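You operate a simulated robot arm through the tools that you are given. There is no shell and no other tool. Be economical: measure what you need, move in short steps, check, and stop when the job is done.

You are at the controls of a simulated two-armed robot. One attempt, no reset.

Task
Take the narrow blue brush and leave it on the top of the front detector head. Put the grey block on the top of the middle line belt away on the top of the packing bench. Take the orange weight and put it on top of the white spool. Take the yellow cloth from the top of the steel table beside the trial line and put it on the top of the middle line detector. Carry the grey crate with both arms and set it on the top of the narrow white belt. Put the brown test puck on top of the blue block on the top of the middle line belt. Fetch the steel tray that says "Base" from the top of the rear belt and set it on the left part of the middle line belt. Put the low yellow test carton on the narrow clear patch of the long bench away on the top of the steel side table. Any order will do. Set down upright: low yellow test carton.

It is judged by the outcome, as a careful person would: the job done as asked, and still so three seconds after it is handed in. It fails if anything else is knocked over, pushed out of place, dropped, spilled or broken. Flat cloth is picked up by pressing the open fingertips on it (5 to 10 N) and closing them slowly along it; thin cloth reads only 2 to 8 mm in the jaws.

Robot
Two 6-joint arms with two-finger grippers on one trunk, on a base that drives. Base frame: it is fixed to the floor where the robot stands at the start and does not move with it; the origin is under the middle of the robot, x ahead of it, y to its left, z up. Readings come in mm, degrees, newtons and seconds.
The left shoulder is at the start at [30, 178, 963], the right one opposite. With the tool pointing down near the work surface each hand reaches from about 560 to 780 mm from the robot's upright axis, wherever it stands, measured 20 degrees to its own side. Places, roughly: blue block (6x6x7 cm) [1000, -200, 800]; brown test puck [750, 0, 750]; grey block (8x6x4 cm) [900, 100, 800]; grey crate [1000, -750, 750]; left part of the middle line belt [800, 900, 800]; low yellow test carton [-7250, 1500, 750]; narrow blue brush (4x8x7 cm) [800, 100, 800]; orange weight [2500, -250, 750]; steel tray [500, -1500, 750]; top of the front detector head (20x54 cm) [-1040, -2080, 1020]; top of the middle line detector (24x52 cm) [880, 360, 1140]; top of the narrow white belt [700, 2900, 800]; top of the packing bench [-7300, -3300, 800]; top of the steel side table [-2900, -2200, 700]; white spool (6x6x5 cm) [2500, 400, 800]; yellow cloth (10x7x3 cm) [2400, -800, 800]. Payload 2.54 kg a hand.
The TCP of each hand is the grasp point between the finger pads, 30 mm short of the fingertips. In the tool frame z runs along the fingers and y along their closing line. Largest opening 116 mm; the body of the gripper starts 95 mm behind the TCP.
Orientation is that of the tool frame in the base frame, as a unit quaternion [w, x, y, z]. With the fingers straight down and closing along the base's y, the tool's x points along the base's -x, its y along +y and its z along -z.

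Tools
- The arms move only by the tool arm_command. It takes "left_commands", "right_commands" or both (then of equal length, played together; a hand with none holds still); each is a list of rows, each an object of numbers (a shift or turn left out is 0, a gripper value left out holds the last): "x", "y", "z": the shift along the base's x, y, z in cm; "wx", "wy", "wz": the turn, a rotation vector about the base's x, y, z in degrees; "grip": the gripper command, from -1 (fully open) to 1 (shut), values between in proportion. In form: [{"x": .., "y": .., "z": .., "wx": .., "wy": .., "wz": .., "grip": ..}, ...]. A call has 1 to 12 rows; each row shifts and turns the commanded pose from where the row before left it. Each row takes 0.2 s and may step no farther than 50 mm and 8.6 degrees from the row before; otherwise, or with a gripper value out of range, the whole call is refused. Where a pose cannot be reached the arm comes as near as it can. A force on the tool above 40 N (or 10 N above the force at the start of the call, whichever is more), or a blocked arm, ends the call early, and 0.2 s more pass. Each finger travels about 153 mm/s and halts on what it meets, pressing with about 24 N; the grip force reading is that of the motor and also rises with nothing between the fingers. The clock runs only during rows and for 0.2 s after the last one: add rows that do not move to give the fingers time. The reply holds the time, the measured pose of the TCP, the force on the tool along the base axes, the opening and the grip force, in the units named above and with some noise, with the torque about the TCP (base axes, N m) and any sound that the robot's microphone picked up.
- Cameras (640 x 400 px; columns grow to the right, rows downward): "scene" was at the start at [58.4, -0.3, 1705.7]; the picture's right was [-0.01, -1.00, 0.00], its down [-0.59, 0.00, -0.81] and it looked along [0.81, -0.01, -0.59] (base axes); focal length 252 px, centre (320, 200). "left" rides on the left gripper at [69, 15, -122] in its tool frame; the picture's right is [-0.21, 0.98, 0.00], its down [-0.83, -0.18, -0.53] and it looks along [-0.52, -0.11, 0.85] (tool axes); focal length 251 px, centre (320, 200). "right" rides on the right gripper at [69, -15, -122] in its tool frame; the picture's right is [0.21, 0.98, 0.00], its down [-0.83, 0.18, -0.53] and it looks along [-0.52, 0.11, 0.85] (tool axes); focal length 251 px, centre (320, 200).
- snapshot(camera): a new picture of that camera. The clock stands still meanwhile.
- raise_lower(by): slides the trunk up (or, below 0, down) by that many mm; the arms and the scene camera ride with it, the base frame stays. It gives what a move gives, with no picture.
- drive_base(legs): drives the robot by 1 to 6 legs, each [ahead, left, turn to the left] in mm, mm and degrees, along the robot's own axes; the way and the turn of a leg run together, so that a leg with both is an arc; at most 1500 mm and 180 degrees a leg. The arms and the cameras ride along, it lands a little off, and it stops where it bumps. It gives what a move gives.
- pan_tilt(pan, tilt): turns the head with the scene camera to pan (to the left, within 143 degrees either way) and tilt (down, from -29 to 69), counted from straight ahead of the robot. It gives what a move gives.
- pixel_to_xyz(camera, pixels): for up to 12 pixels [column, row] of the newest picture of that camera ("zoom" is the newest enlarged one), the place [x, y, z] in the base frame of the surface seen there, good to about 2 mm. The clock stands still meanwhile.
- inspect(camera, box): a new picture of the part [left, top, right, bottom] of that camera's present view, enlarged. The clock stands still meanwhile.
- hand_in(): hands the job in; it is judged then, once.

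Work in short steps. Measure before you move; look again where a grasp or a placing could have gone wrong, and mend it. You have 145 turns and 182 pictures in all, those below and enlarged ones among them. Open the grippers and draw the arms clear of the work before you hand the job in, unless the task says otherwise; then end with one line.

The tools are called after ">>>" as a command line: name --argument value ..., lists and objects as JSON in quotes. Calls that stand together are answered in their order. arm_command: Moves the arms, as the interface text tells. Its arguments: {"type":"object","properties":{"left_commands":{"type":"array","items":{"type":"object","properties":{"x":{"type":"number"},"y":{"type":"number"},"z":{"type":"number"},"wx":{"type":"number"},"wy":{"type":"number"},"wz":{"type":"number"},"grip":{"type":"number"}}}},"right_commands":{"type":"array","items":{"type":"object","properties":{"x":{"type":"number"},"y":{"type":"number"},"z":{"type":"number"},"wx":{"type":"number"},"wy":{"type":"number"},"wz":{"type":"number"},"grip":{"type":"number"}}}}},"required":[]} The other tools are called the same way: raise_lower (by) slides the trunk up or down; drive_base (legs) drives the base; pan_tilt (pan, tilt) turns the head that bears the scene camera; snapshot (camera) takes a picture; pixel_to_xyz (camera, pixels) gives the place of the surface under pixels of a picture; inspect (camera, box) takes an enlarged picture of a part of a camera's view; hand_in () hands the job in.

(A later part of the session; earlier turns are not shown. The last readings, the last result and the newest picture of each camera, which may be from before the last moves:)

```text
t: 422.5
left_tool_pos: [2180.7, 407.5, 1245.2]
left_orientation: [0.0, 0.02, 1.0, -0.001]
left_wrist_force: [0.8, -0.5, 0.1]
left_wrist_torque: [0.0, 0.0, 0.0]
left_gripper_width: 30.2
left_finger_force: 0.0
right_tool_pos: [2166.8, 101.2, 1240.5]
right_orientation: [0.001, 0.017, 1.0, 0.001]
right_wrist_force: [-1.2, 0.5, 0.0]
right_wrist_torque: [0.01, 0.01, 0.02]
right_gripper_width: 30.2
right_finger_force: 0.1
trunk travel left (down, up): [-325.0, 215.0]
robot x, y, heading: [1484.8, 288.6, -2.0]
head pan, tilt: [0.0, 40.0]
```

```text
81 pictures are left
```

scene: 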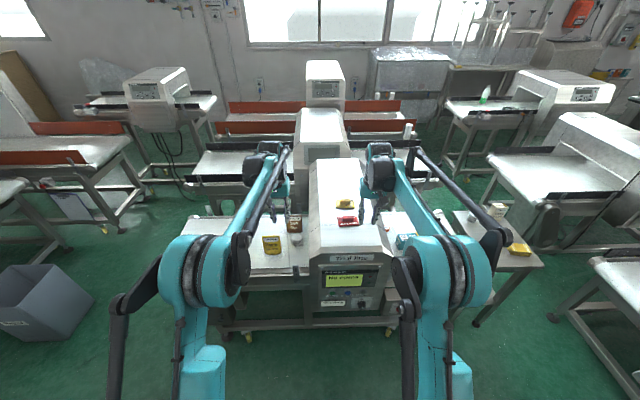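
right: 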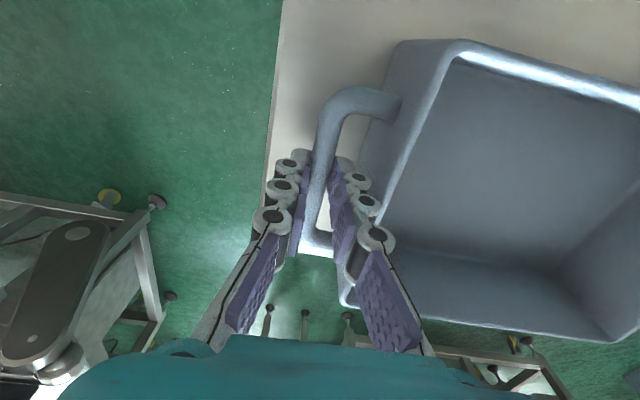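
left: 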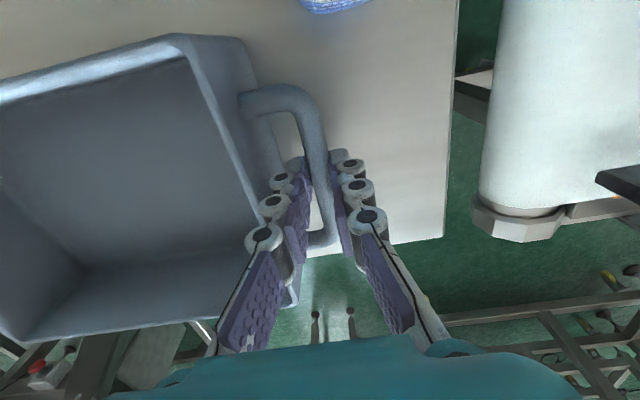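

I zoom on the trial line both sides.

>>> inspect --camera "scene" --box '[180, 170, 420, 320]'

>>> snapshot --camera "right"

>>> snapshot --camera "left"

```text
2.67 times, centred on (300, 245) of scene
```

zoom: 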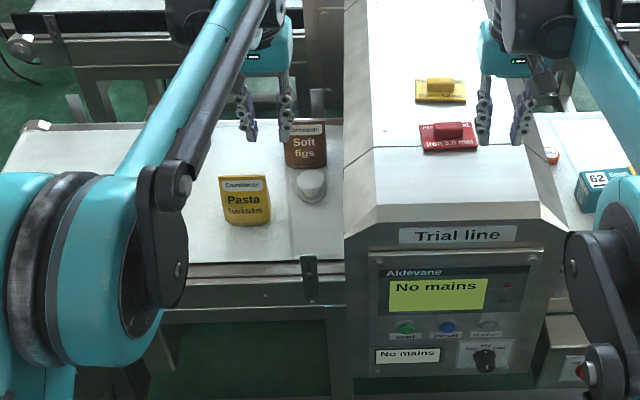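

```text
79 pictures are left
```

right: 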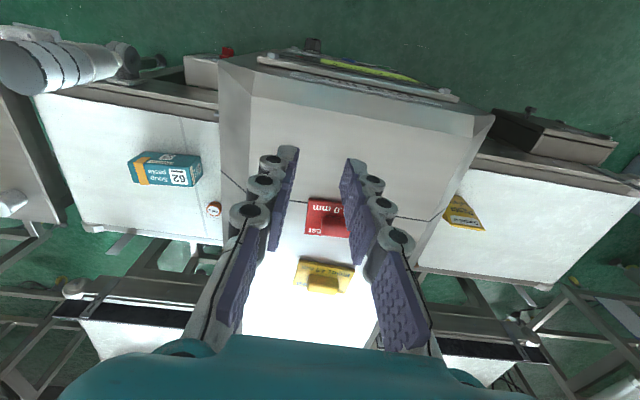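

```text
78 pictures are left
```

left: 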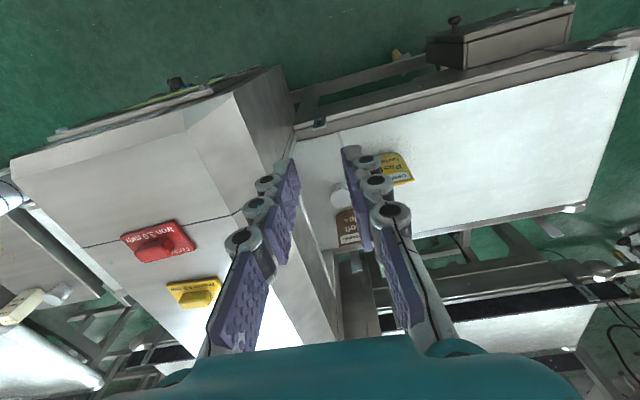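

The weight is the small orange disc at (213,210) in the right view, the spool at (340,195) in the left view. I measure both.

>>> pixel_to_xyz --camera "right" --pixels '[[213, 209], [208, 209], [219, 210], [213, 215], [190, 170], [150, 170], [240, 200], [232, 215], [205, 130], [222, 230]]'

>>> pixel_to_xyz --camera "left" --pixels '[[340, 195], [333, 195], [346, 195], [341, 187], [342, 205], [347, 220], [310, 180], [405, 180], [395, 165], [250, 110]]'

>>> inspect --camera "right" --box '[100, 130, 260, 250]'

>>> inspect --camera "left" --box '[280, 130, 440, 250]'

```text
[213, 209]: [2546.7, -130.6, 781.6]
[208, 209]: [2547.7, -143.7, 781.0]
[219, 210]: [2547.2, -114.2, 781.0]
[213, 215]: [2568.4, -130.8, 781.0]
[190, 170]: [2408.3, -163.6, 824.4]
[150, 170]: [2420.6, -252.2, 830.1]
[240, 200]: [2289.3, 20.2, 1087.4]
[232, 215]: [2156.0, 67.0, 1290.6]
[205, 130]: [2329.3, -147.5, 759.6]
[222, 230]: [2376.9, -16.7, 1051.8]
```

```text
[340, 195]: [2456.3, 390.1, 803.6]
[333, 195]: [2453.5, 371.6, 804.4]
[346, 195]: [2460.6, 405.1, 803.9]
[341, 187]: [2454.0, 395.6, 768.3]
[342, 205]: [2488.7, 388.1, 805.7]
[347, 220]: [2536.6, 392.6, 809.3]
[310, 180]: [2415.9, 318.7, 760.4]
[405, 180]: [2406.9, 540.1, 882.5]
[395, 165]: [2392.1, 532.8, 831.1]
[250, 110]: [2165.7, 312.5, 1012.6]
```

```text
3.33 times, centred on (180, 190) of right
```

zoom: 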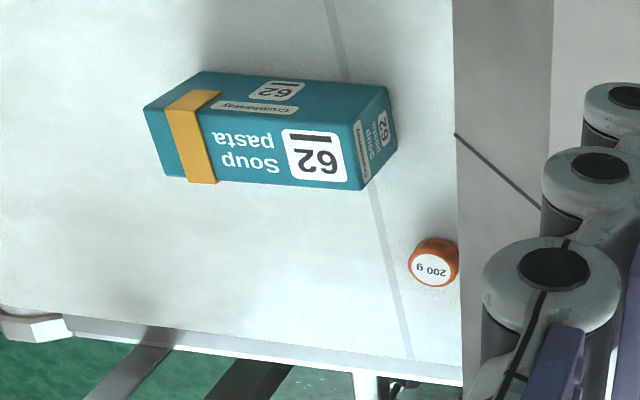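

```text
3.33 times, centred on (360, 190) of left
```

zoom: 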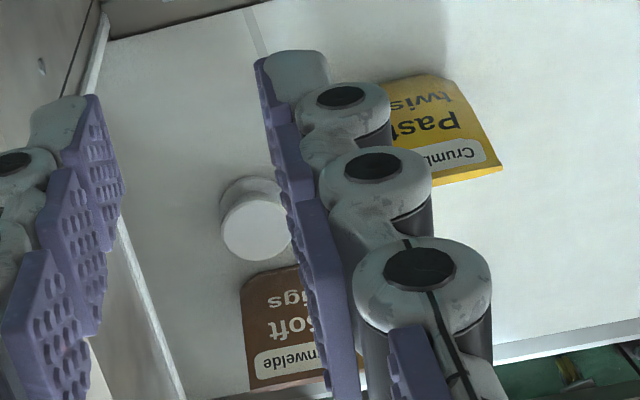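

Weight: (2550,-130), top 781, belt 760. Spool: centre (2470,389), top 804. I shall use the left hand; I shift to y≈-300 and close in.

>>> drive_base --legs '[[0, -590, 2.0], [300, 0, 0]]'

>>> snapshot --camera "scene"

>>> snapshot --camera "left"

```text
t: 427.5
left_tool_pos: [2464.5, -147.0, 1244.6]
left_orientation: [0.001, 0.002, 1.0, -0.002]
left_wrist_force: [0.7, 1.4, -0.9]
left_wrist_torque: [0.03, 0.02, -0.02]
left_gripper_width: 30.0
left_finger_force: 0.1
right_tool_pos: [2461.9, -453.4, 1240.8]
right_orientation: [0.0, 0.0, 1.0, 0.0]
right_wrist_force: [0.8, -0.5, 0.6]
right_wrist_torque: [-0.01, 0.03, 0.0]
right_gripper_width: 30.4
right_finger_force: 0.0
trunk travel left (down, up): [-325.0, 215.0]
robot x, y, heading: [1773.5, -293.3, 0.1]
head pan, tilt: [0.0, 40.0]
```

```text
75 pictures are left
```

scene: 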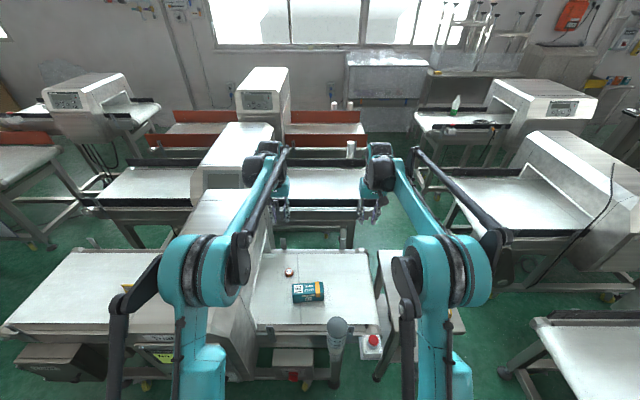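

```text
74 pictures are left
```

left: 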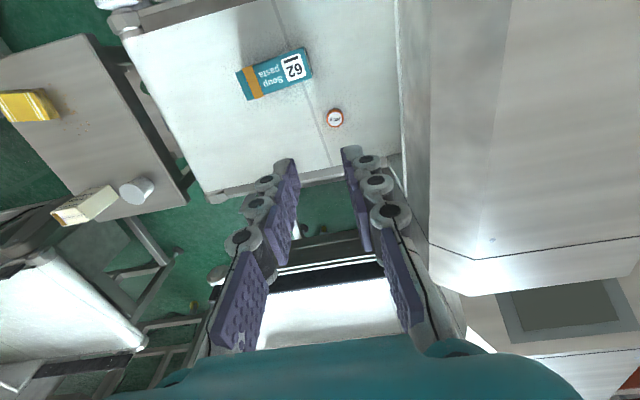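

I measure the weight, detector face beside it, and the front post/e-stop.

>>> pixel_to_xyz --camera "left" --pixels '[[334, 117], [328, 117], [341, 117], [334, 126], [403, 100], [408, 150], [432, 200], [290, 70], [200, 120]]'

>>> pixel_to_xyz --camera "scene" --pixels '[[338, 325], [335, 360], [372, 340], [290, 272], [300, 360], [255, 300], [240, 260], [395, 260]]'

```text
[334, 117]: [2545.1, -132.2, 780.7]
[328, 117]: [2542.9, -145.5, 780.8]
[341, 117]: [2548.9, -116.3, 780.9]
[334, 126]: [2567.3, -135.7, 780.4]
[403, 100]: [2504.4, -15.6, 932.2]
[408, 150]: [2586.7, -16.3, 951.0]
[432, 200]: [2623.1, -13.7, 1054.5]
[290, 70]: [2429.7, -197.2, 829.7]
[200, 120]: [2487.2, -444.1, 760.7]
```

```text
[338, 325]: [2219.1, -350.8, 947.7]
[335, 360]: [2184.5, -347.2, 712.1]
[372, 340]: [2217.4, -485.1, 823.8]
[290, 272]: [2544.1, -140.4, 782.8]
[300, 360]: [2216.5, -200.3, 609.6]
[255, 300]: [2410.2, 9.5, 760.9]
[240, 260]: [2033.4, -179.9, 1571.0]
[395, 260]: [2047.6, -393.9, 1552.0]
```

Detector face is at y≈-15; the weight at (2549,-131) is graspable closing along y. I go 70 mm ahead, lower the trunk 200, and bring the left hand to z≈880.

>>> drive_base --legs '[[70, 0, 0]]'

>>> raise_lower --by -200

>>> arm_command --left_commands '[{"x": 0.5, "y": 0.8, "z": -4, "grip": -0.05}, {"x": 0.5, "y": 0.8, "z": -4}, {"z": -4.5}, {"z": -4}, {}]'

>>> snapshot --camera "left"

```text
t: 428.5
left_tool_pos: [2533.8, -146.7, 1244.2]
left_orientation: [0.0, 0.002, 1.0, -0.001]
left_wrist_force: [-0.3, -0.1, -0.1]
left_wrist_torque: [-0.02, 0.04, -0.01]
left_gripper_width: 30.0
left_finger_force: 0.0
right_tool_pos: [2532.6, -454.1, 1239.8]
right_orientation: [0.0, 0.0, 1.0, 0.002]
right_wrist_force: [1.7, 0.3, 0.0]
right_wrist_torque: [0.01, 0.01, -0.01]
right_gripper_width: 30.4
right_finger_force: 0.1
trunk travel left (down, up): [-325.0, 215.0]
robot x, y, heading: [1841.8, -290.4, 0.1]
head pan, tilt: [0.0, 40.0]
```

```text
t: 430.6
left_tool_pos: [2533.4, -146.1, 1045.5]
left_orientation: [0.002, 0.002, 1.0, -0.002]
left_wrist_force: [-1.3, -0.2, 0.8]
left_wrist_torque: [-0.02, -0.03, 0.01]
left_gripper_width: 30.3
left_finger_force: 0.0
right_tool_pos: [2530.4, -453.6, 1040.4]
right_orientation: [0.0, 0.0, 1.0, 0.002]
right_wrist_force: [0.2, -0.5, -0.6]
right_wrist_torque: [0.0, -0.03, -0.01]
right_gripper_width: 30.1
right_finger_force: 0.0
trunk travel left (down, up): [-125.0, 415.0]
robot x, y, heading: [1839.3, -287.2, 0.0]
head pan, tilt: [0.0, 40.0]
```

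```text
t: 431.9
left_tool_pos: [2543.3, -128.0, 877.0]
left_orientation: [0.001, 0.002, 1.0, -0.002]
left_wrist_force: [-0.1, 0.3, 0.1]
left_wrist_torque: [0.0, -0.01, 0.01]
left_gripper_width: 60.9
left_finger_force: 0.0
right_tool_pos: [2530.8, -454.3, 1040.0]
right_orientation: [0.001, 0.0, 1.0, 0.001]
right_wrist_force: [-1.0, -0.1, 0.0]
right_wrist_torque: [-0.01, -0.03, -0.04]
right_gripper_width: 30.0
right_finger_force: 0.1
trunk travel left (down, up): [-125.0, 415.0]
robot x, y, heading: [1838.6, -286.8, 0.1]
head pan, tilt: [0.0, 40.0]
```

```text
73 pictures are left
```

left: 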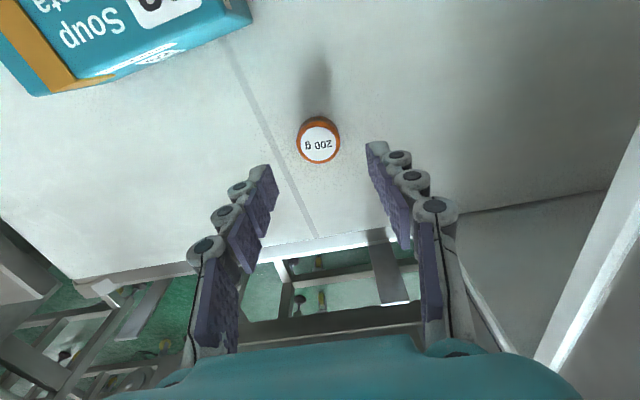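

>>> pixel_to_xyz --camera "left" --pixels '[[318, 142], [300, 142], [337, 142], [318, 122], [319, 160], [230, 30]]'

```text
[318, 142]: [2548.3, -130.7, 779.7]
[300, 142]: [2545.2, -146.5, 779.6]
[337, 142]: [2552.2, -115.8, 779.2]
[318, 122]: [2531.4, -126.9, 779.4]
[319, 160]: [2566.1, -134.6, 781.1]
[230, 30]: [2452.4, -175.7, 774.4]
```

Weight centre (2549,-131). I descend to TCP 795, close and lift.

>>> arm_command --left_commands '[{"x": 0.55, "y": -0.3, "z": -4}, {"z": -3}, {"z": -1.2}, {}, {"grip": 0.3}, {"grip": 0.6}, {"grip": 0.6}, {}, {"z": 3}, {"z": 4}, {"z": 4}, {}]'

>>> snapshot --camera "left"

```text
t: 434.4
left_tool_pos: [2549.2, -135.0, 907.8]
left_orientation: [0.0, 0.003, 1.0, -0.001]
left_wrist_force: [0.7, 0.1, -2.4]
left_wrist_torque: [0.02, 0.02, 0.02]
left_gripper_width: 39.0
left_finger_force: 23.6
right_tool_pos: [2531.8, -453.8, 1041.0]
right_orientation: [0.0, -0.001, 1.0, 0.002]
right_wrist_force: [-1.4, 0.5, 0.4]
right_wrist_torque: [0.01, 0.02, -0.04]
right_gripper_width: 30.3
right_finger_force: 0.0
trunk travel left (down, up): [-125.0, 415.0]
robot x, y, heading: [1838.5, -286.5, -0.0]
head pan, tilt: [0.0, 40.0]
```

```text
72 pictures are left
```

left: 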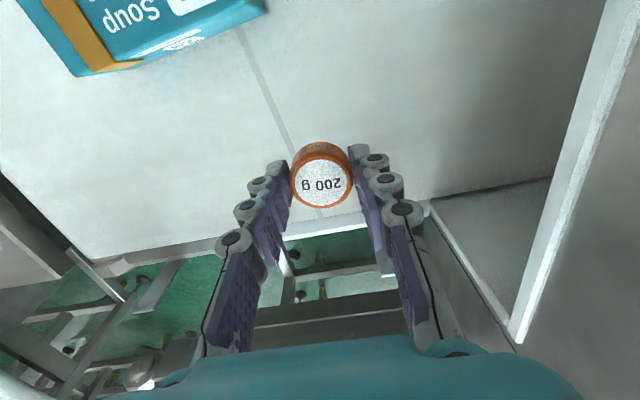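

Weight held. I lift and retract the right hand (so it clears the detector top later), raise the left a little, back off 550 and strafe left 525.

>>> arm_command --left_commands '[{"z": 4}, {"z": 4}, {}, {}, {}, {}, {}]' --right_commands '[{"z": 4.5}, {"z": 4.5}, {"z": 4.5}, {"z": 4, "x": -3}, {"z": 4, "x": -3}, {"z": 3, "x": -4}, {"z": 3, "x": -4}]'

>>> drive_base --legs '[[-550, 0, 0], [0, 525, 0]]'

>>> snapshot --camera "scene"

```text
t: 436.1
left_tool_pos: [2547.5, -134.7, 986.1]
left_orientation: [0.001, 0.003, 1.0, -0.002]
left_wrist_force: [-0.2, -0.4, -1.4]
left_wrist_torque: [-0.02, -0.01, 0.02]
left_gripper_width: 38.8
left_finger_force: 24.0
right_tool_pos: [2389.1, -453.4, 1317.4]
right_orientation: [0.001, -0.001, 1.0, 0.002]
right_wrist_force: [-0.1, -0.4, 0.7]
right_wrist_torque: [0.0, -0.05, -0.04]
right_gripper_width: 30.1
right_finger_force: 0.1
trunk travel left (down, up): [-125.0, 415.0]
robot x, y, heading: [1841.6, -288.2, 0.1]
head pan, tilt: [0.0, 40.0]
```

```text
t: 438.6
left_tool_pos: [2143.2, -163.9, 986.5]
left_orientation: [0.0, 0.016, 1.0, 0.0]
left_wrist_force: [0.7, -0.8, -2.2]
left_wrist_torque: [0.12, 0.08, -0.01]
left_gripper_width: 38.9
left_finger_force: 23.9
right_tool_pos: [1976.4, -479.6, 1315.3]
right_orientation: [-0.001, 0.012, 1.0, 0.004]
right_wrist_force: [0.3, -1.5, 0.2]
right_wrist_torque: [0.12, 0.08, 0.01]
right_gripper_width: 30.1
right_finger_force: 0.0
trunk travel left (down, up): [-125.0, 415.0]
robot x, y, heading: [1427.5, -295.3, -1.3]
head pan, tilt: [0.0, 40.0]
stopped in leg 1: the robot was blocked; the commanded pose is now the measured one
```

```text
71 pictures are left
```

scene: 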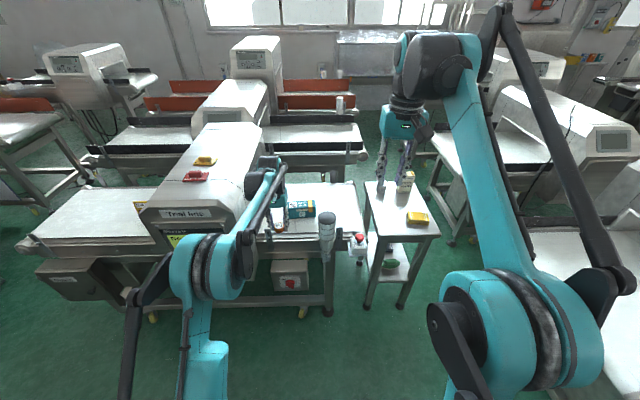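

The rear met something at x≈1170 behind me. I move 40 mm forward, pull the left hand in 15 cm and look behind.

>>> drive_base --legs '[[40, 0, 1.3]]'

>>> arm_command --left_commands '[{"x": -4}, {"x": -4}, {"x": -4}, {"x": -4}, {}]'

>>> pan_tilt --pan 140 --tilt 50

>>> snapshot --camera "scene"

>>> pan_tilt --pan -140 --tilt 50

>>> snapshot --camera "scene"

```text
t: 439.4
left_tool_pos: [2182.0, -144.7, 984.5]
left_orientation: [0.0, 0.004, 1.0, -0.002]
left_wrist_force: [0.1, 0.2, -2.7]
left_wrist_torque: [0.02, 0.07, 0.01]
left_gripper_width: 38.7
left_finger_force: 23.8
right_tool_pos: [2021.1, -465.0, 1315.2]
right_orientation: [-0.001, 0.002, 1.0, 0.002]
right_wrist_force: [1.0, 0.6, -0.1]
right_wrist_torque: [0.02, 0.06, 0.01]
right_gripper_width: 30.1
right_finger_force: 0.0
trunk travel left (down, up): [-125.0, 415.0]
robot x, y, heading: [1466.4, -297.0, -0.2]
head pan, tilt: [0.0, 40.0]
```

```text
t: 440.6
left_tool_pos: [2017.7, -145.8, 984.5]
left_orientation: [0.0, 0.004, 1.0, -0.001]
left_wrist_force: [-0.1, -0.4, -2.2]
left_wrist_torque: [0.01, -0.01, -0.02]
left_gripper_width: 39.0
left_finger_force: 23.9
right_tool_pos: [2019.3, -464.2, 1317.7]
right_orientation: [-0.001, 0.002, 1.0, 0.002]
right_wrist_force: [0.6, 0.0, -0.1]
right_wrist_torque: [0.01, 0.02, 0.01]
right_gripper_width: 30.2
right_finger_force: 0.1
trunk travel left (down, up): [-125.0, 415.0]
robot x, y, heading: [1472.0, -293.0, -0.0]
head pan, tilt: [0.0, 40.0]
```

```text
t: 442.9
left_tool_pos: [2018.5, -147.0, 984.3]
left_orientation: [-0.001, 0.004, 1.0, -0.002]
left_wrist_force: [0.5, 0.1, -2.2]
left_wrist_torque: [-0.01, -0.02, -0.01]
left_gripper_width: 39.0
left_finger_force: 24.1
right_tool_pos: [2018.5, -463.8, 1317.6]
right_orientation: [0.0, 0.002, 1.0, 0.002]
right_wrist_force: [-0.8, 0.5, -0.1]
right_wrist_torque: [0.02, -0.01, 0.01]
right_gripper_width: 30.1
right_finger_force: 0.0
trunk travel left (down, up): [-125.0, 415.0]
robot x, y, heading: [1469.8, -295.9, -0.2]
head pan, tilt: [140.0, 50.0]
```

```text
70 pictures are left
```

scene: 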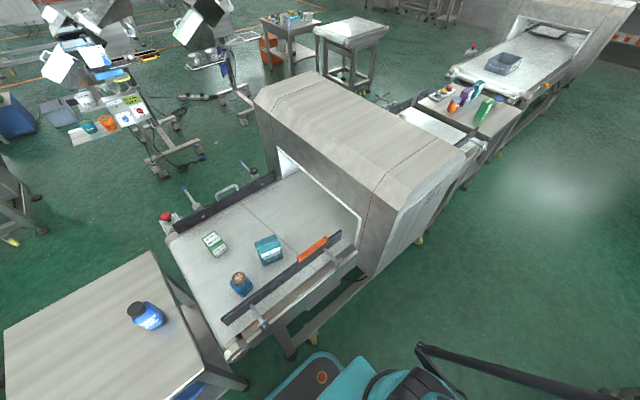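

```text
t: 446.7
left_tool_pos: [2019.0, -146.3, 984.1]
left_orientation: [-0.001, 0.005, 1.0, -0.001]
left_wrist_force: [0.0, -0.2, -1.6]
left_wrist_torque: [0.0, 0.02, -0.03]
left_gripper_width: 38.9
left_finger_force: 23.9
right_tool_pos: [2017.7, -463.6, 1316.4]
right_orientation: [0.0, 0.002, 1.0, 0.001]
right_wrist_force: [-0.7, -0.5, -0.3]
right_wrist_torque: [-0.01, 0.02, -0.02]
right_gripper_width: 30.1
right_finger_force: 0.2
trunk travel left (down, up): [-125.0, 415.0]
robot x, y, heading: [1469.2, -295.6, -0.0]
head pan, tilt: [-140.0, 50.0]
```

```text
69 pictures are left
```

scene: 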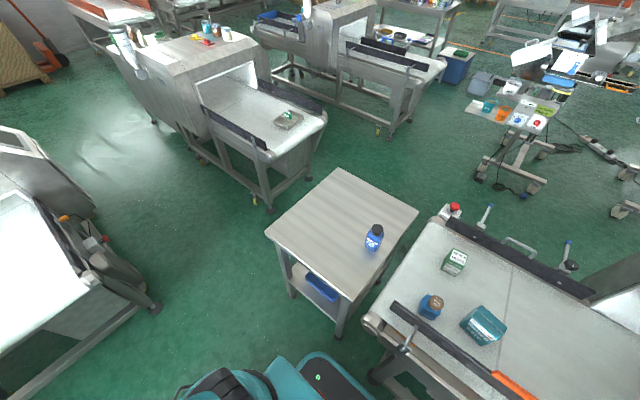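

Nothing is disturbed behind (puck still on the blue block). I strafe left 535 and check the spool from there.

>>> drive_base --legs '[[0, 535, 0], [300, 0, 0]]'

>>> pan_tilt --pan 0 --tilt 45

>>> snapshot --camera "scene"

>>> snapshot --camera "left"

```text
t: 451.5
left_tool_pos: [2326.7, 377.7, 983.7]
left_orientation: [0.0, 0.011, 1.0, -0.001]
left_wrist_force: [-0.1, 0.7, -1.4]
left_wrist_torque: [0.01, 0.05, -0.02]
left_gripper_width: 38.8
left_finger_force: 23.5
right_tool_pos: [2325.0, 60.6, 1317.0]
right_orientation: [-0.001, 0.008, 1.0, 0.002]
right_wrist_force: [0.7, -0.1, 0.0]
right_wrist_torque: [0.03, -0.01, 0.06]
right_gripper_width: 30.6
right_finger_force: 0.1
trunk travel left (down, up): [-125.0, 415.0]
robot x, y, heading: [1778.2, 233.5, -0.7]
head pan, tilt: [-140.0, 50.0]
```

```text
t: 453.7
left_tool_pos: [2327.0, 377.5, 984.2]
left_orientation: [0.0, 0.01, 1.0, -0.002]
left_wrist_force: [0.5, 0.1, -1.9]
left_wrist_torque: [0.02, 0.01, -0.01]
left_gripper_width: 39.0
left_finger_force: 24.4
right_tool_pos: [2322.8, 61.0, 1316.8]
right_orientation: [0.001, 0.007, 1.0, 0.002]
right_wrist_force: [0.7, 0.2, -0.1]
right_wrist_torque: [0.02, 0.02, -0.01]
right_gripper_width: 30.1
right_finger_force: 0.0
trunk travel left (down, up): [-125.0, 415.0]
robot x, y, heading: [1776.2, 235.7, -1.1]
head pan, tilt: [0.0, 45.0]
```

```text
68 pictures are left
```

scene: 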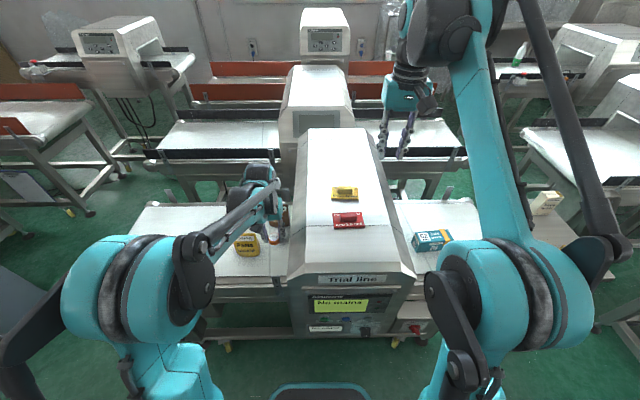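

```text
67 pictures are left
```

left: 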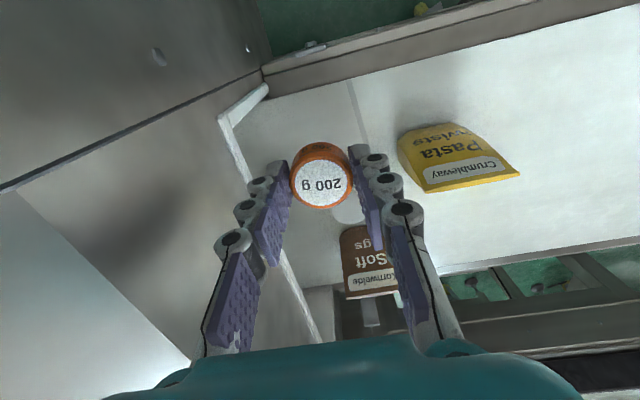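

I measure the spool, figs bag, pasta bag and the detector's side here.

>>> pixel_to_xyz --camera "left" --pixels '[[345, 213], [352, 215], [370, 245], [345, 240], [372, 290], [410, 150], [440, 180], [240, 170], [150, 60], [225, 120], [100, 220]]'

```text
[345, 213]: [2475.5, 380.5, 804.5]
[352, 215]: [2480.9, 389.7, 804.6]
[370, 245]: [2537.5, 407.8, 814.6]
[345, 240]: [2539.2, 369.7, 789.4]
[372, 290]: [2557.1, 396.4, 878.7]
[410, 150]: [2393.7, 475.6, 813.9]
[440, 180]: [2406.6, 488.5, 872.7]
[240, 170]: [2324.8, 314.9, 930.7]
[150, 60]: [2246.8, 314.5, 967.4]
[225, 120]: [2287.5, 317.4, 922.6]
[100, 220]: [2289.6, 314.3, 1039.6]
```

Spool centre ≈(2470,389), top 804.5; detector face y=315. I move above it at height and down to TCP≈855, then look.

>>> arm_command --left_commands '[{"x": 3.6, "y": 0.3}, {"x": 3.6, "y": 0.3}, {"x": 3.6, "y": 0.3}, {"x": 3.5, "y": 0.2}, {}, {"z": -4}, {"z": -4}, {"z": -3}, {"z": -1.9}, {}]'

>>> snapshot --camera "left"

>>> inspect --camera "scene" --box '[200, 150, 360, 270]'

```text
t: 455.9
left_tool_pos: [2470.4, 388.4, 854.6]
left_orientation: [0.0, 0.01, 1.0, -0.002]
left_wrist_force: [0.4, -0.3, -1.1]
left_wrist_torque: [-0.02, 0.02, -0.01]
left_gripper_width: 39.1
left_finger_force: 24.2
right_tool_pos: [2323.2, 60.7, 1317.0]
right_orientation: [0.0, 0.008, 1.0, 0.003]
right_wrist_force: [0.7, 0.9, -0.7]
right_wrist_torque: [0.02, 0.01, -0.04]
right_gripper_width: 30.0
right_finger_force: 0.0
trunk travel left (down, up): [-125.0, 415.0]
robot x, y, heading: [1775.0, 234.5, -1.0]
head pan, tilt: [0.0, 45.0]
```

```text
66 pictures are left
```

left: 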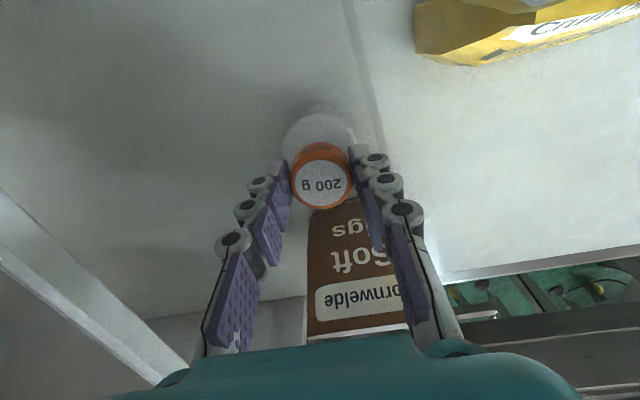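

```text
3.33 times, centred on (280, 210) of scene
```

zoom: 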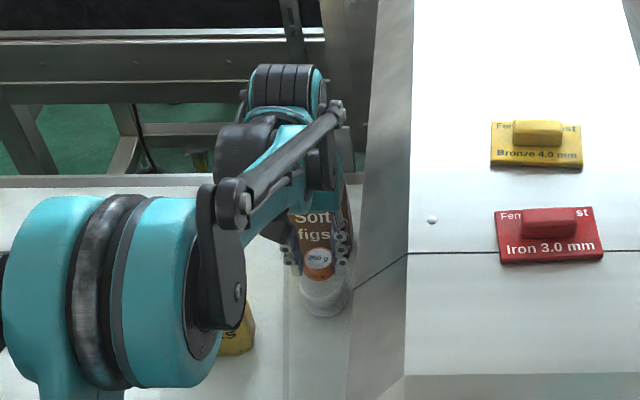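

I measure the spool's visible rim in the left view to verify centring.

>>> pixel_to_xyz --camera "left" --pixels '[[319, 118], [319, 128], [288, 140], [352, 140], [300, 122], [340, 122], [320, 165], [320, 203], [296, 180], [347, 180]]'

```text
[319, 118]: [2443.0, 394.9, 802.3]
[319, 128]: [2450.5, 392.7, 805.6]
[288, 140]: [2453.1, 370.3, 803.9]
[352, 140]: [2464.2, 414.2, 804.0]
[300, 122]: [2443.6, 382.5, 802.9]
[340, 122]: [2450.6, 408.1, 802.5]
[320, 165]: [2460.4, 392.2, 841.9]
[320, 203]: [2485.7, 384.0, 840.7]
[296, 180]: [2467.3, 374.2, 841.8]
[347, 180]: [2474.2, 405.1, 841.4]
```

Weight (2471,389) is well centred over the spool, ~15 mm above. I lower to contact.

>>> arm_command --left_commands '[{"z": -1}, {"z": -0.3}, {"z": -0.15}, {"z": -0.1}, {}]'

```text
t: 457.1
left_tool_pos: [2469.7, 389.6, 840.4]
left_orientation: [0.0, 0.01, 1.0, -0.002]
left_wrist_force: [-0.3, 0.8, -1.8]
left_wrist_torque: [-0.01, 0.06, -0.01]
left_gripper_width: 39.0
left_finger_force: 24.7
right_tool_pos: [2323.1, 60.6, 1316.7]
right_orientation: [0.0, 0.007, 1.0, 0.002]
right_wrist_force: [0.5, 0.5, 0.1]
right_wrist_torque: [-0.02, 0.0, 0.02]
right_gripper_width: 30.2
right_finger_force: 0.1
trunk travel left (down, up): [-125.0, 415.0]
robot x, y, heading: [1777.4, 236.8, -1.0]
head pan, tilt: [0.0, 45.0]
```

Not touching yet; two more 1 mm steps.

>>> arm_command --left_commands '[{"z": -0.1}, {"z": -0.1}]'

```text
t: 457.7
left_tool_pos: [2469.1, 389.3, 838.2]
left_orientation: [0.0, 0.011, 1.0, -0.002]
left_wrist_force: [-2.5, -1.3, 5.0]
left_wrist_torque: [0.0, 0.05, -0.04]
left_gripper_width: 38.7
left_finger_force: 23.6
right_tool_pos: [2322.8, 59.8, 1316.9]
right_orientation: [0.0, 0.007, 1.0, 0.001]
right_wrist_force: [0.7, 0.6, 0.2]
right_wrist_torque: [0.01, 0.01, 0.0]
right_gripper_width: 30.2
right_finger_force: 0.0
trunk travel left (down, up): [-125.0, 415.0]
robot x, y, heading: [1780.4, 233.2, -1.0]
head pan, tilt: [0.0, 45.0]
```

Contact (5 N). I open to ~64 mm and rise.

>>> arm_command --left_commands '[{"grip": 0.25}, {"grip": 0.1}, {"grip": -0.1}, {}, {"z": 3}, {"z": 4}, {"z": 4.5}, {"z": 4.5}, {}]'

>>> snapshot --camera "left"

```text
t: 459.7
left_tool_pos: [2469.1, 388.3, 996.7]
left_orientation: [0.001, 0.01, 1.0, -0.002]
left_wrist_force: [0.4, 0.1, 0.1]
left_wrist_torque: [0.0, -0.02, 0.01]
left_gripper_width: 63.6
left_finger_force: 0.0
right_tool_pos: [2323.5, 60.5, 1316.4]
right_orientation: [0.0, 0.007, 1.0, 0.002]
right_wrist_force: [0.9, -0.4, 0.1]
right_wrist_torque: [0.01, 0.0, -0.02]
right_gripper_width: 30.0
right_finger_force: 0.0
trunk travel left (down, up): [-125.0, 415.0]
robot x, y, heading: [1776.2, 239.7, -0.7]
head pan, tilt: [0.0, 45.0]
```

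```text
64 pictures are left
```

left: 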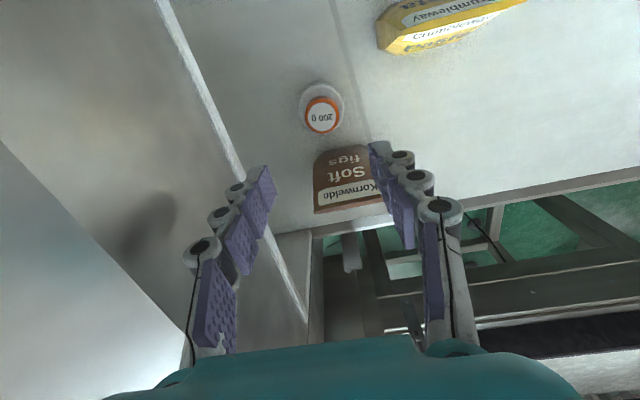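

The weight rests on the spool. I raise/retract the left hand, back off and go to y≈-620 for the cloth.

>>> arm_command --left_commands '[{"z": 5}, {"z": 5}, {"z": 5}, {"z": 4, "x": -2.5}, {"z": 4, "x": -2.5}, {"z": 4, "x": -2.5}, {"x": -4}, {"x": -3}]'

>>> drive_base --legs '[[-300, 0, 0.8], [0, -860, 0]]'

>>> snapshot --camera "scene"

```text
t: 461.5
left_tool_pos: [2323.4, 387.8, 1267.6]
left_orientation: [0.001, 0.01, 1.0, -0.002]
left_wrist_force: [-0.1, 1.1, -0.1]
left_wrist_torque: [0.0, -0.04, -0.01]
left_gripper_width: 63.8
left_finger_force: 0.1
right_tool_pos: [2322.1, 60.6, 1317.5]
right_orientation: [0.0, 0.007, 1.0, 0.002]
right_wrist_force: [0.5, 0.5, 0.5]
right_wrist_torque: [-0.01, 0.0, 0.01]
right_gripper_width: 30.1
right_finger_force: 0.0
trunk travel left (down, up): [-125.0, 415.0]
robot x, y, heading: [1778.9, 236.0, -0.6]
head pan, tilt: [0.0, 45.0]
```

```text
t: 467.8
left_tool_pos: [2021.9, -473.2, 1267.5]
left_orientation: [0.0, 0.005, 1.0, 0.0]
left_wrist_force: [0.2, -0.8, 0.3]
left_wrist_torque: [0.01, 0.01, -0.02]
left_gripper_width: 63.8
left_finger_force: 0.1
right_tool_pos: [2022.9, -802.1, 1316.9]
right_orientation: [0.0, 0.002, 1.0, 0.002]
right_wrist_force: [-0.8, 0.2, -0.7]
right_wrist_torque: [0.0, 0.0, 0.04]
right_gripper_width: 30.3
right_finger_force: 0.0
trunk travel left (down, up): [-125.0, 415.0]
robot x, y, heading: [1478.9, -630.6, -0.4]
head pan, tilt: [0.0, 45.0]
```

```text
63 pictures are left
```

scene: 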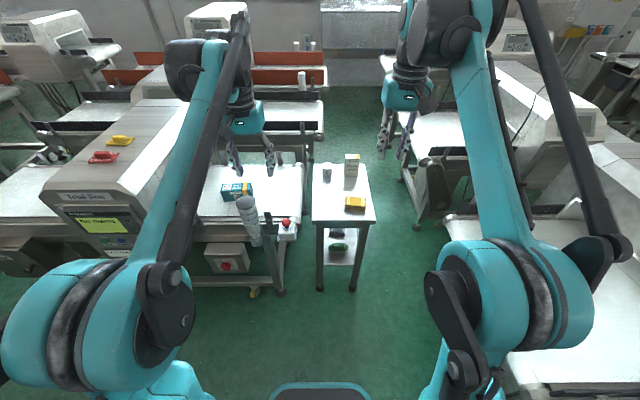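

The table is at (343,195) with the yellow cloth at (355,204). I zoom and measure.

>>> inspect --camera "scene" --box '[290, 140, 400, 300]'

>>> pixel_to_xyz --camera "scene" --pixels '[[355, 204], [345, 203], [366, 204], [355, 198], [355, 209], [325, 210], [345, 219], [353, 165], [327, 175], [316, 218], [377, 218]]'

```text
2.50 times, centred on (345, 220) of scene
```

zoom: 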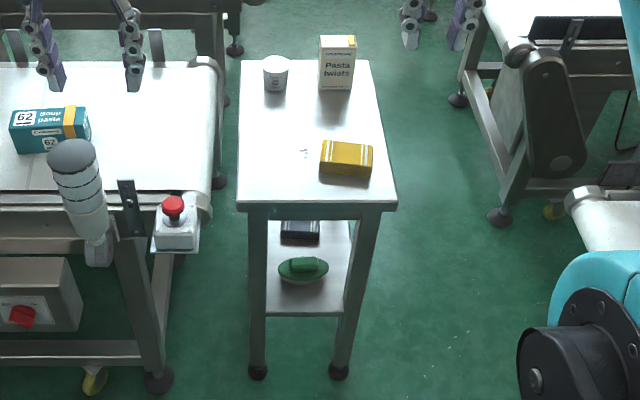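

```text
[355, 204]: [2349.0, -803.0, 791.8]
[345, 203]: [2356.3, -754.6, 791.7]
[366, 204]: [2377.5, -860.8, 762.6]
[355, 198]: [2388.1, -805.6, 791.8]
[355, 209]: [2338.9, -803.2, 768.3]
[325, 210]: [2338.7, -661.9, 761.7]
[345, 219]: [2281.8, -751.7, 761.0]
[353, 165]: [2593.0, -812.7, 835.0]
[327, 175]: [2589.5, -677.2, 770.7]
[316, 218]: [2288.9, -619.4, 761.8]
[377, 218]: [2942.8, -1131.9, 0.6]
```

The cloth is a folded block: about x 2335–2395, y -752…-858, z 762–792. I drive up 210 mm and bring the right hand above it turned 90° to close along x.

>>> drive_base --legs '[[210, 0, 0.4]]'

>>> arm_command --right_commands '[{"wz": -8.2, "x": 1.2, "z": -3.4, "grip": -1}, {"wz": -8.2, "x": 1.2, "z": -3.4}, {"wz": -8.2, "x": 1.2, "z": -3.4}, {"wz": -8.2, "x": 1.2, "z": -3.4}, {"wz": -8.2, "x": 1.2, "z": -3.4}, {"wz": -8.2, "x": 1.2, "z": -3.4}, {"wz": -8.2, "x": 1.2, "z": -3.4}, {"wz": -8.2, "x": 1.2, "z": -3.4}, {"wz": -8.2, "x": 1.2, "z": -3.4}, {"wz": -8.2, "x": 1.2, "z": -3.4}, {"wz": -8, "x": 1.2, "z": -3.4}, {}]'

>>> snapshot --camera "right"

```text
t: 469.4
left_tool_pos: [2233.7, -470.0, 1265.4]
left_orientation: [-0.001, 0.002, 1.0, -0.002]
left_wrist_force: [-0.1, -0.3, -0.2]
left_wrist_torque: [-0.03, 0.07, 0.02]
left_gripper_width: 63.6
left_finger_force: 0.0
right_tool_pos: [2237.7, -798.9, 1317.1]
right_orientation: [0.0, -0.002, 1.0, 0.001]
right_wrist_force: [-0.2, -0.4, -0.2]
right_wrist_torque: [0.0, 0.05, 0.01]
right_gripper_width: 30.2
right_finger_force: 0.1
trunk travel left (down, up): [-125.0, 415.0]
robot x, y, heading: [1689.5, -632.3, -0.1]
head pan, tilt: [0.0, 45.0]
```

```text
t: 472.0
left_tool_pos: [2231.7, -470.4, 1266.2]
left_orientation: [0.001, 0.002, 1.0, -0.003]
left_wrist_force: [0.1, 0.0, 0.2]
left_wrist_torque: [-0.01, -0.01, -0.01]
left_gripper_width: 63.7
left_finger_force: 0.0
right_tool_pos: [2366.8, -796.4, 940.9]
right_orientation: [0.0, 0.707, 0.708, 0.002]
right_wrist_force: [-0.3, -0.7, 0.2]
right_wrist_torque: [-0.03, -0.03, 0.0]
right_gripper_width: 116.1
right_finger_force: 0.0
trunk travel left (down, up): [-125.0, 415.0]
robot x, y, heading: [1688.4, -628.6, 0.1]
head pan, tilt: [0.0, 45.0]
```

```text
61 pictures are left
```

right: 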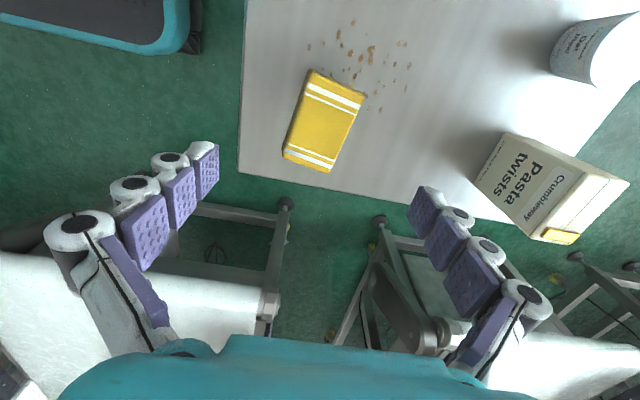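

I measure the cloth's corners here.

>>> pixel_to_xyz --camera "right" --pixels '[[312, 74], [360, 97], [286, 150], [330, 168], [322, 120], [300, 112], [345, 132], [250, 120], [500, 180]]'

```text
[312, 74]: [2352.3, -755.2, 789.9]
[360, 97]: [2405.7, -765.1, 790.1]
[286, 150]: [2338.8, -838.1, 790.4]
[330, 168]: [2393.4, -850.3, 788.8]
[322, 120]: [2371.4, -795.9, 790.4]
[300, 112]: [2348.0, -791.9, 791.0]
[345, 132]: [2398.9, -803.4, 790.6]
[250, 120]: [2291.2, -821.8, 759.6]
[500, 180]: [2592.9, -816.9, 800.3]
```

Cloth centre (2373,-802), turned -10°. I align, descend to TCP 796 and close slowly.

>>> arm_command --right_commands '[{"x": 0.3, "y": -0.3, "wz": -5}, {"x": 0.3, "y": -0.3, "wz": -5}, {"z": -4.5}, {"z": -4.5}, {"z": -4}, {"z": -1.5}, {"grip": -0.4}, {"grip": -0.1}, {"grip": 0.1}, {"grip": 0.3}, {"grip": 0.3}, {}]'

>>> snapshot --camera "right"

```text
t: 474.6
left_tool_pos: [2232.3, -470.3, 1265.1]
left_orientation: [0.001, 0.001, 1.0, -0.002]
left_wrist_force: [0.5, -0.1, -0.7]
left_wrist_torque: [0.01, 0.0, 0.0]
left_gripper_width: 64.1
left_finger_force: 0.2
right_tool_pos: [2375.2, -805.4, 799.0]
right_orientation: [0.001, 0.765, 0.644, 0.001]
right_wrist_force: [-1.1, -0.1, -0.5]
right_wrist_torque: [-0.02, 0.08, 0.01]
right_gripper_width: 63.7
right_finger_force: 24.3
trunk travel left (down, up): [-125.0, 415.0]
robot x, y, heading: [1689.0, -630.9, 0.2]
head pan, tilt: [0.0, 45.0]
```

```text
60 pictures are left
```

right: 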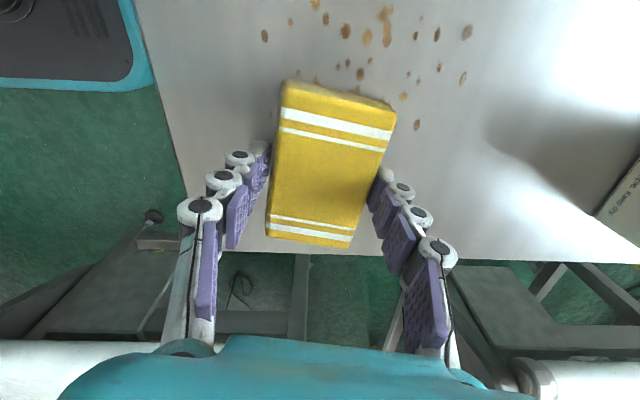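

Cloth gripped (64 mm). I lift it, raise the trunk 250, back off 130 and strafe left to y≈180, then turn 180° to face the middle detector.

>>> arm_command --right_commands '[{"z": 3}, {"z": 4.5}, {"z": 5}, {"z": 5}, {"z": 5}, {"z": 3}, {"x": -4, "z": 1}, {"x": -4, "z": 1}, {}]'

>>> raise_lower --by 250

>>> drive_base --legs '[[-130, 0, 0], [0, 810, 0], [0, 0, 180]]'

>>> pan_tilt --pan 0 --tilt 45

>>> snapshot --camera "scene"

>>> snapshot --camera "right"

```text
t: 476.6
left_tool_pos: [2235.0, -470.0, 1266.5]
left_orientation: [0.0, 0.002, 1.0, -0.002]
left_wrist_force: [-0.5, 0.3, -0.8]
left_wrist_torque: [0.05, 0.03, 0.0]
left_gripper_width: 63.9
left_finger_force: 0.2
right_tool_pos: [2292.5, -806.8, 1072.5]
right_orientation: [0.001, 0.765, 0.644, 0.001]
right_wrist_force: [1.1, -0.2, -0.3]
right_wrist_torque: [-0.02, -0.02, 0.05]
right_gripper_width: 63.9
right_finger_force: 24.0
trunk travel left (down, up): [-125.0, 415.0]
robot x, y, heading: [1687.7, -634.5, 0.3]
head pan, tilt: [0.0, 45.0]
```

```text
t: 479.2
left_tool_pos: [2232.4, -470.7, 1516.4]
left_orientation: [0.0, 0.002, 1.0, -0.001]
left_wrist_force: [0.0, 0.7, 0.6]
left_wrist_torque: [-0.03, 0.0, 0.02]
left_gripper_width: 63.7
left_finger_force: 0.0
right_tool_pos: [2292.8, -806.3, 1322.6]
right_orientation: [0.001, 0.765, 0.644, 0.0]
right_wrist_force: [0.4, 0.2, -0.4]
right_wrist_torque: [-0.02, 0.01, -0.01]
right_gripper_width: 64.0
right_finger_force: 24.1
trunk travel left (down, up): [-375.0, 165.0]
robot x, y, heading: [1686.4, -630.6, 0.5]
head pan, tilt: [0.0, 45.0]
```

```text
t: 491.9
left_tool_pos: [1024.6, -11.0, 1517.1]
left_orientation: [-0.002, 1.0, 0.016, -0.001]
left_wrist_force: [0.0, -0.2, 0.3]
left_wrist_torque: [0.02, 0.01, 0.01]
left_gripper_width: 63.9
left_finger_force: 0.1
right_tool_pos: [953.4, 323.3, 1321.6]
right_orientation: [-0.001, -0.658, 0.753, 0.001]
right_wrist_force: [1.1, 0.2, 0.0]
right_wrist_torque: [0.01, -0.03, 0.04]
right_gripper_width: 63.9
right_finger_force: 24.2
trunk travel left (down, up): [-375.0, 165.0]
robot x, y, heading: [1563.8, 170.7, -178.0]
head pan, tilt: [0.0, 45.0]
```

```text
t: 492.5
left_tool_pos: [1023.9, -11.2, 1515.9]
left_orientation: [-0.001, 1.0, 0.017, 0.0]
left_wrist_force: [-0.1, -0.1, -0.3]
left_wrist_torque: [-0.01, -0.03, 0.02]
left_gripper_width: 63.8
left_finger_force: 0.0
right_tool_pos: [952.1, 323.1, 1322.4]
right_orientation: [-0.002, -0.658, 0.753, 0.002]
right_wrist_force: [0.2, -0.5, -0.4]
right_wrist_torque: [0.0, 0.02, 0.0]
right_gripper_width: 63.8
right_finger_force: 23.7
trunk travel left (down, up): [-375.0, 165.0]
robot x, y, heading: [1562.3, 171.6, -177.8]
head pan, tilt: [0.0, 45.0]
```

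```text
59 pictures are left
```

scene: 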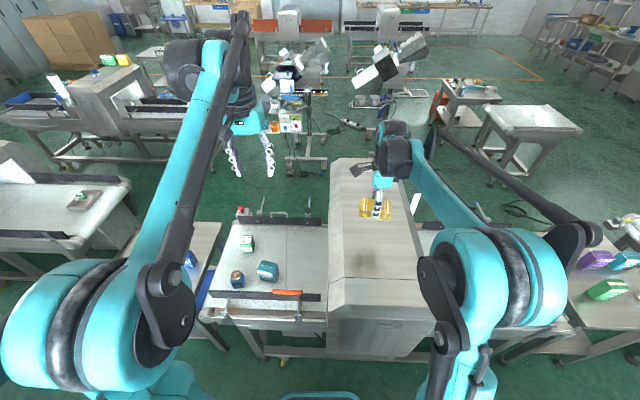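

```text
58 pictures are left
```

right: 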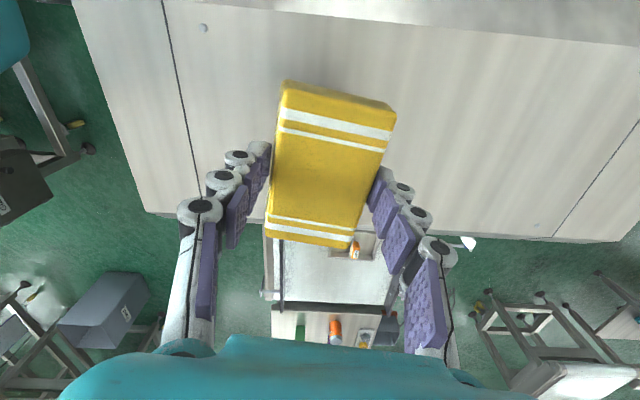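

The cloth is over the detector. I measure its top surface around: right view (400,60), (250,60), (200,150), (450,180), (560,120).

>>> pixel_to_xyz --camera "right" --pixels '[[250, 60], [430, 80], [220, 130], [450, 170], [560, 120], [420, 210], [180, 205], [400, 30], [500, 30], [120, 60]]'

```text
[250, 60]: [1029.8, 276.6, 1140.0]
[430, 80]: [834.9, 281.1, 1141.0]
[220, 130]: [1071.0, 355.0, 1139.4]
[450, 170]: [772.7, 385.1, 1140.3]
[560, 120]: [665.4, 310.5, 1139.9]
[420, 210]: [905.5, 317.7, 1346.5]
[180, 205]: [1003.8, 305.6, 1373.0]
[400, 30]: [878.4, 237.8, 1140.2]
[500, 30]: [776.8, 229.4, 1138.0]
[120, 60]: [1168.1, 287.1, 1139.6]
```

Top is z 1140. I move to (900,360), lower to TCP≈1190.

>>> arm_command --right_commands '[{"x": -2.6, "y": 1.9}, {"x": -2.6, "y": 1.8}, {"z": -4.5}, {"z": -4.5}, {"z": -4.2}, {}]'

>>> snapshot --camera "right"

```text
t: 493.9
left_tool_pos: [1025.7, -11.6, 1517.2]
left_orientation: [-0.001, 1.0, 0.017, -0.002]
left_wrist_force: [0.5, 0.0, -0.5]
left_wrist_torque: [0.04, -0.02, 0.01]
left_gripper_width: 64.3
left_finger_force: 0.0
right_tool_pos: [901.5, 359.9, 1192.3]
right_orientation: [-0.002, -0.658, 0.753, 0.001]
right_wrist_force: [0.3, -0.8, 0.0]
right_wrist_torque: [0.01, 0.02, 0.0]
right_gripper_width: 63.8
right_finger_force: 23.9
trunk travel left (down, up): [-375.0, 165.0]
robot x, y, heading: [1565.1, 171.8, -177.8]
head pan, tilt: [0.0, 45.0]
```

```text
57 pictures are left
```

right: 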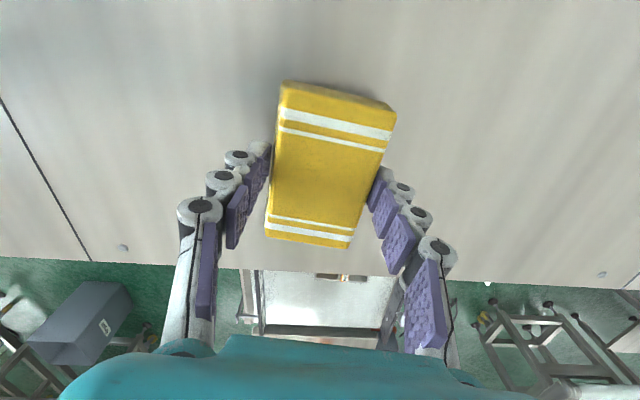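

I lower to contact in small steps.

>>> arm_command --right_commands '[{"z": -1}, {"z": -0.3}, {"z": -0.2}, {"z": -0.1}, {}]'

```text
t: 495.1
left_tool_pos: [1024.1, -11.8, 1517.0]
left_orientation: [-0.002, 1.0, 0.016, -0.001]
left_wrist_force: [-0.5, 0.0, -0.4]
left_wrist_torque: [0.01, -0.02, -0.03]
left_gripper_width: 64.0
left_finger_force: 0.0
right_tool_pos: [900.5, 359.6, 1175.0]
right_orientation: [-0.002, -0.658, 0.753, 0.002]
right_wrist_force: [-11.2, -0.2, 24.9]
right_wrist_torque: [0.01, 0.44, 0.02]
right_gripper_width: 64.3
right_finger_force: 23.9
trunk travel left (down, up): [-375.0, 165.0]
robot x, y, heading: [1562.3, 173.6, -178.0]
head pan, tilt: [0.0, 45.0]
```

Contact. I ease up 1.5 mm, open and rise.

>>> arm_command --right_commands '[{"z": 0.15}, {"grip": -0.3}, {"grip": -0.6}, {"grip": -0.8}, {}, {"z": 3}, {"z": 4.5}, {"z": 5}, {"z": 5}, {}]'

>>> snapshot --camera "right"

>>> inspect --camera "scene" --box '[190, 150, 450, 350]'

```text
t: 497.3
left_tool_pos: [1024.9, -10.6, 1517.0]
left_orientation: [-0.002, 1.0, 0.017, 0.001]
left_wrist_force: [-0.5, 0.1, 0.4]
left_wrist_torque: [0.0, 0.0, -0.01]
left_gripper_width: 63.9
left_finger_force: 0.2
right_tool_pos: [902.6, 359.1, 1350.0]
right_orientation: [-0.001, -0.658, 0.753, 0.001]
right_wrist_force: [0.3, -0.5, -1.0]
right_wrist_torque: [0.02, -0.02, -0.01]
right_gripper_width: 104.4
right_finger_force: 0.0
trunk travel left (down, up): [-375.0, 165.0]
robot x, y, heading: [1560.6, 171.7, -178.0]
head pan, tilt: [0.0, 45.0]
```

```text
56 pictures are left
```

right: 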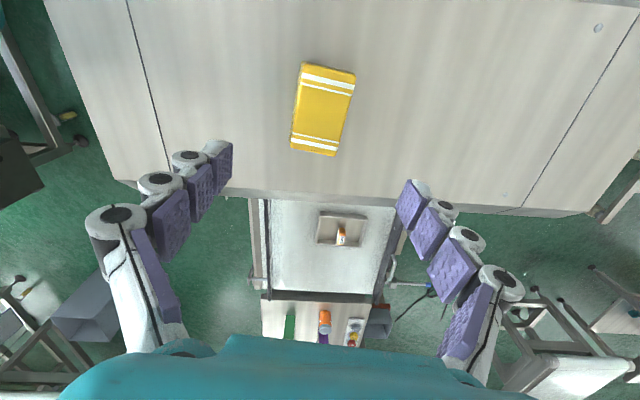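

```text
2.00 times, centred on (320, 250) of scene
```

zoom: 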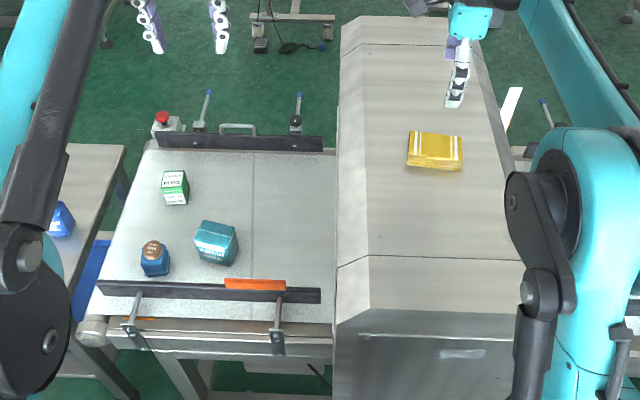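

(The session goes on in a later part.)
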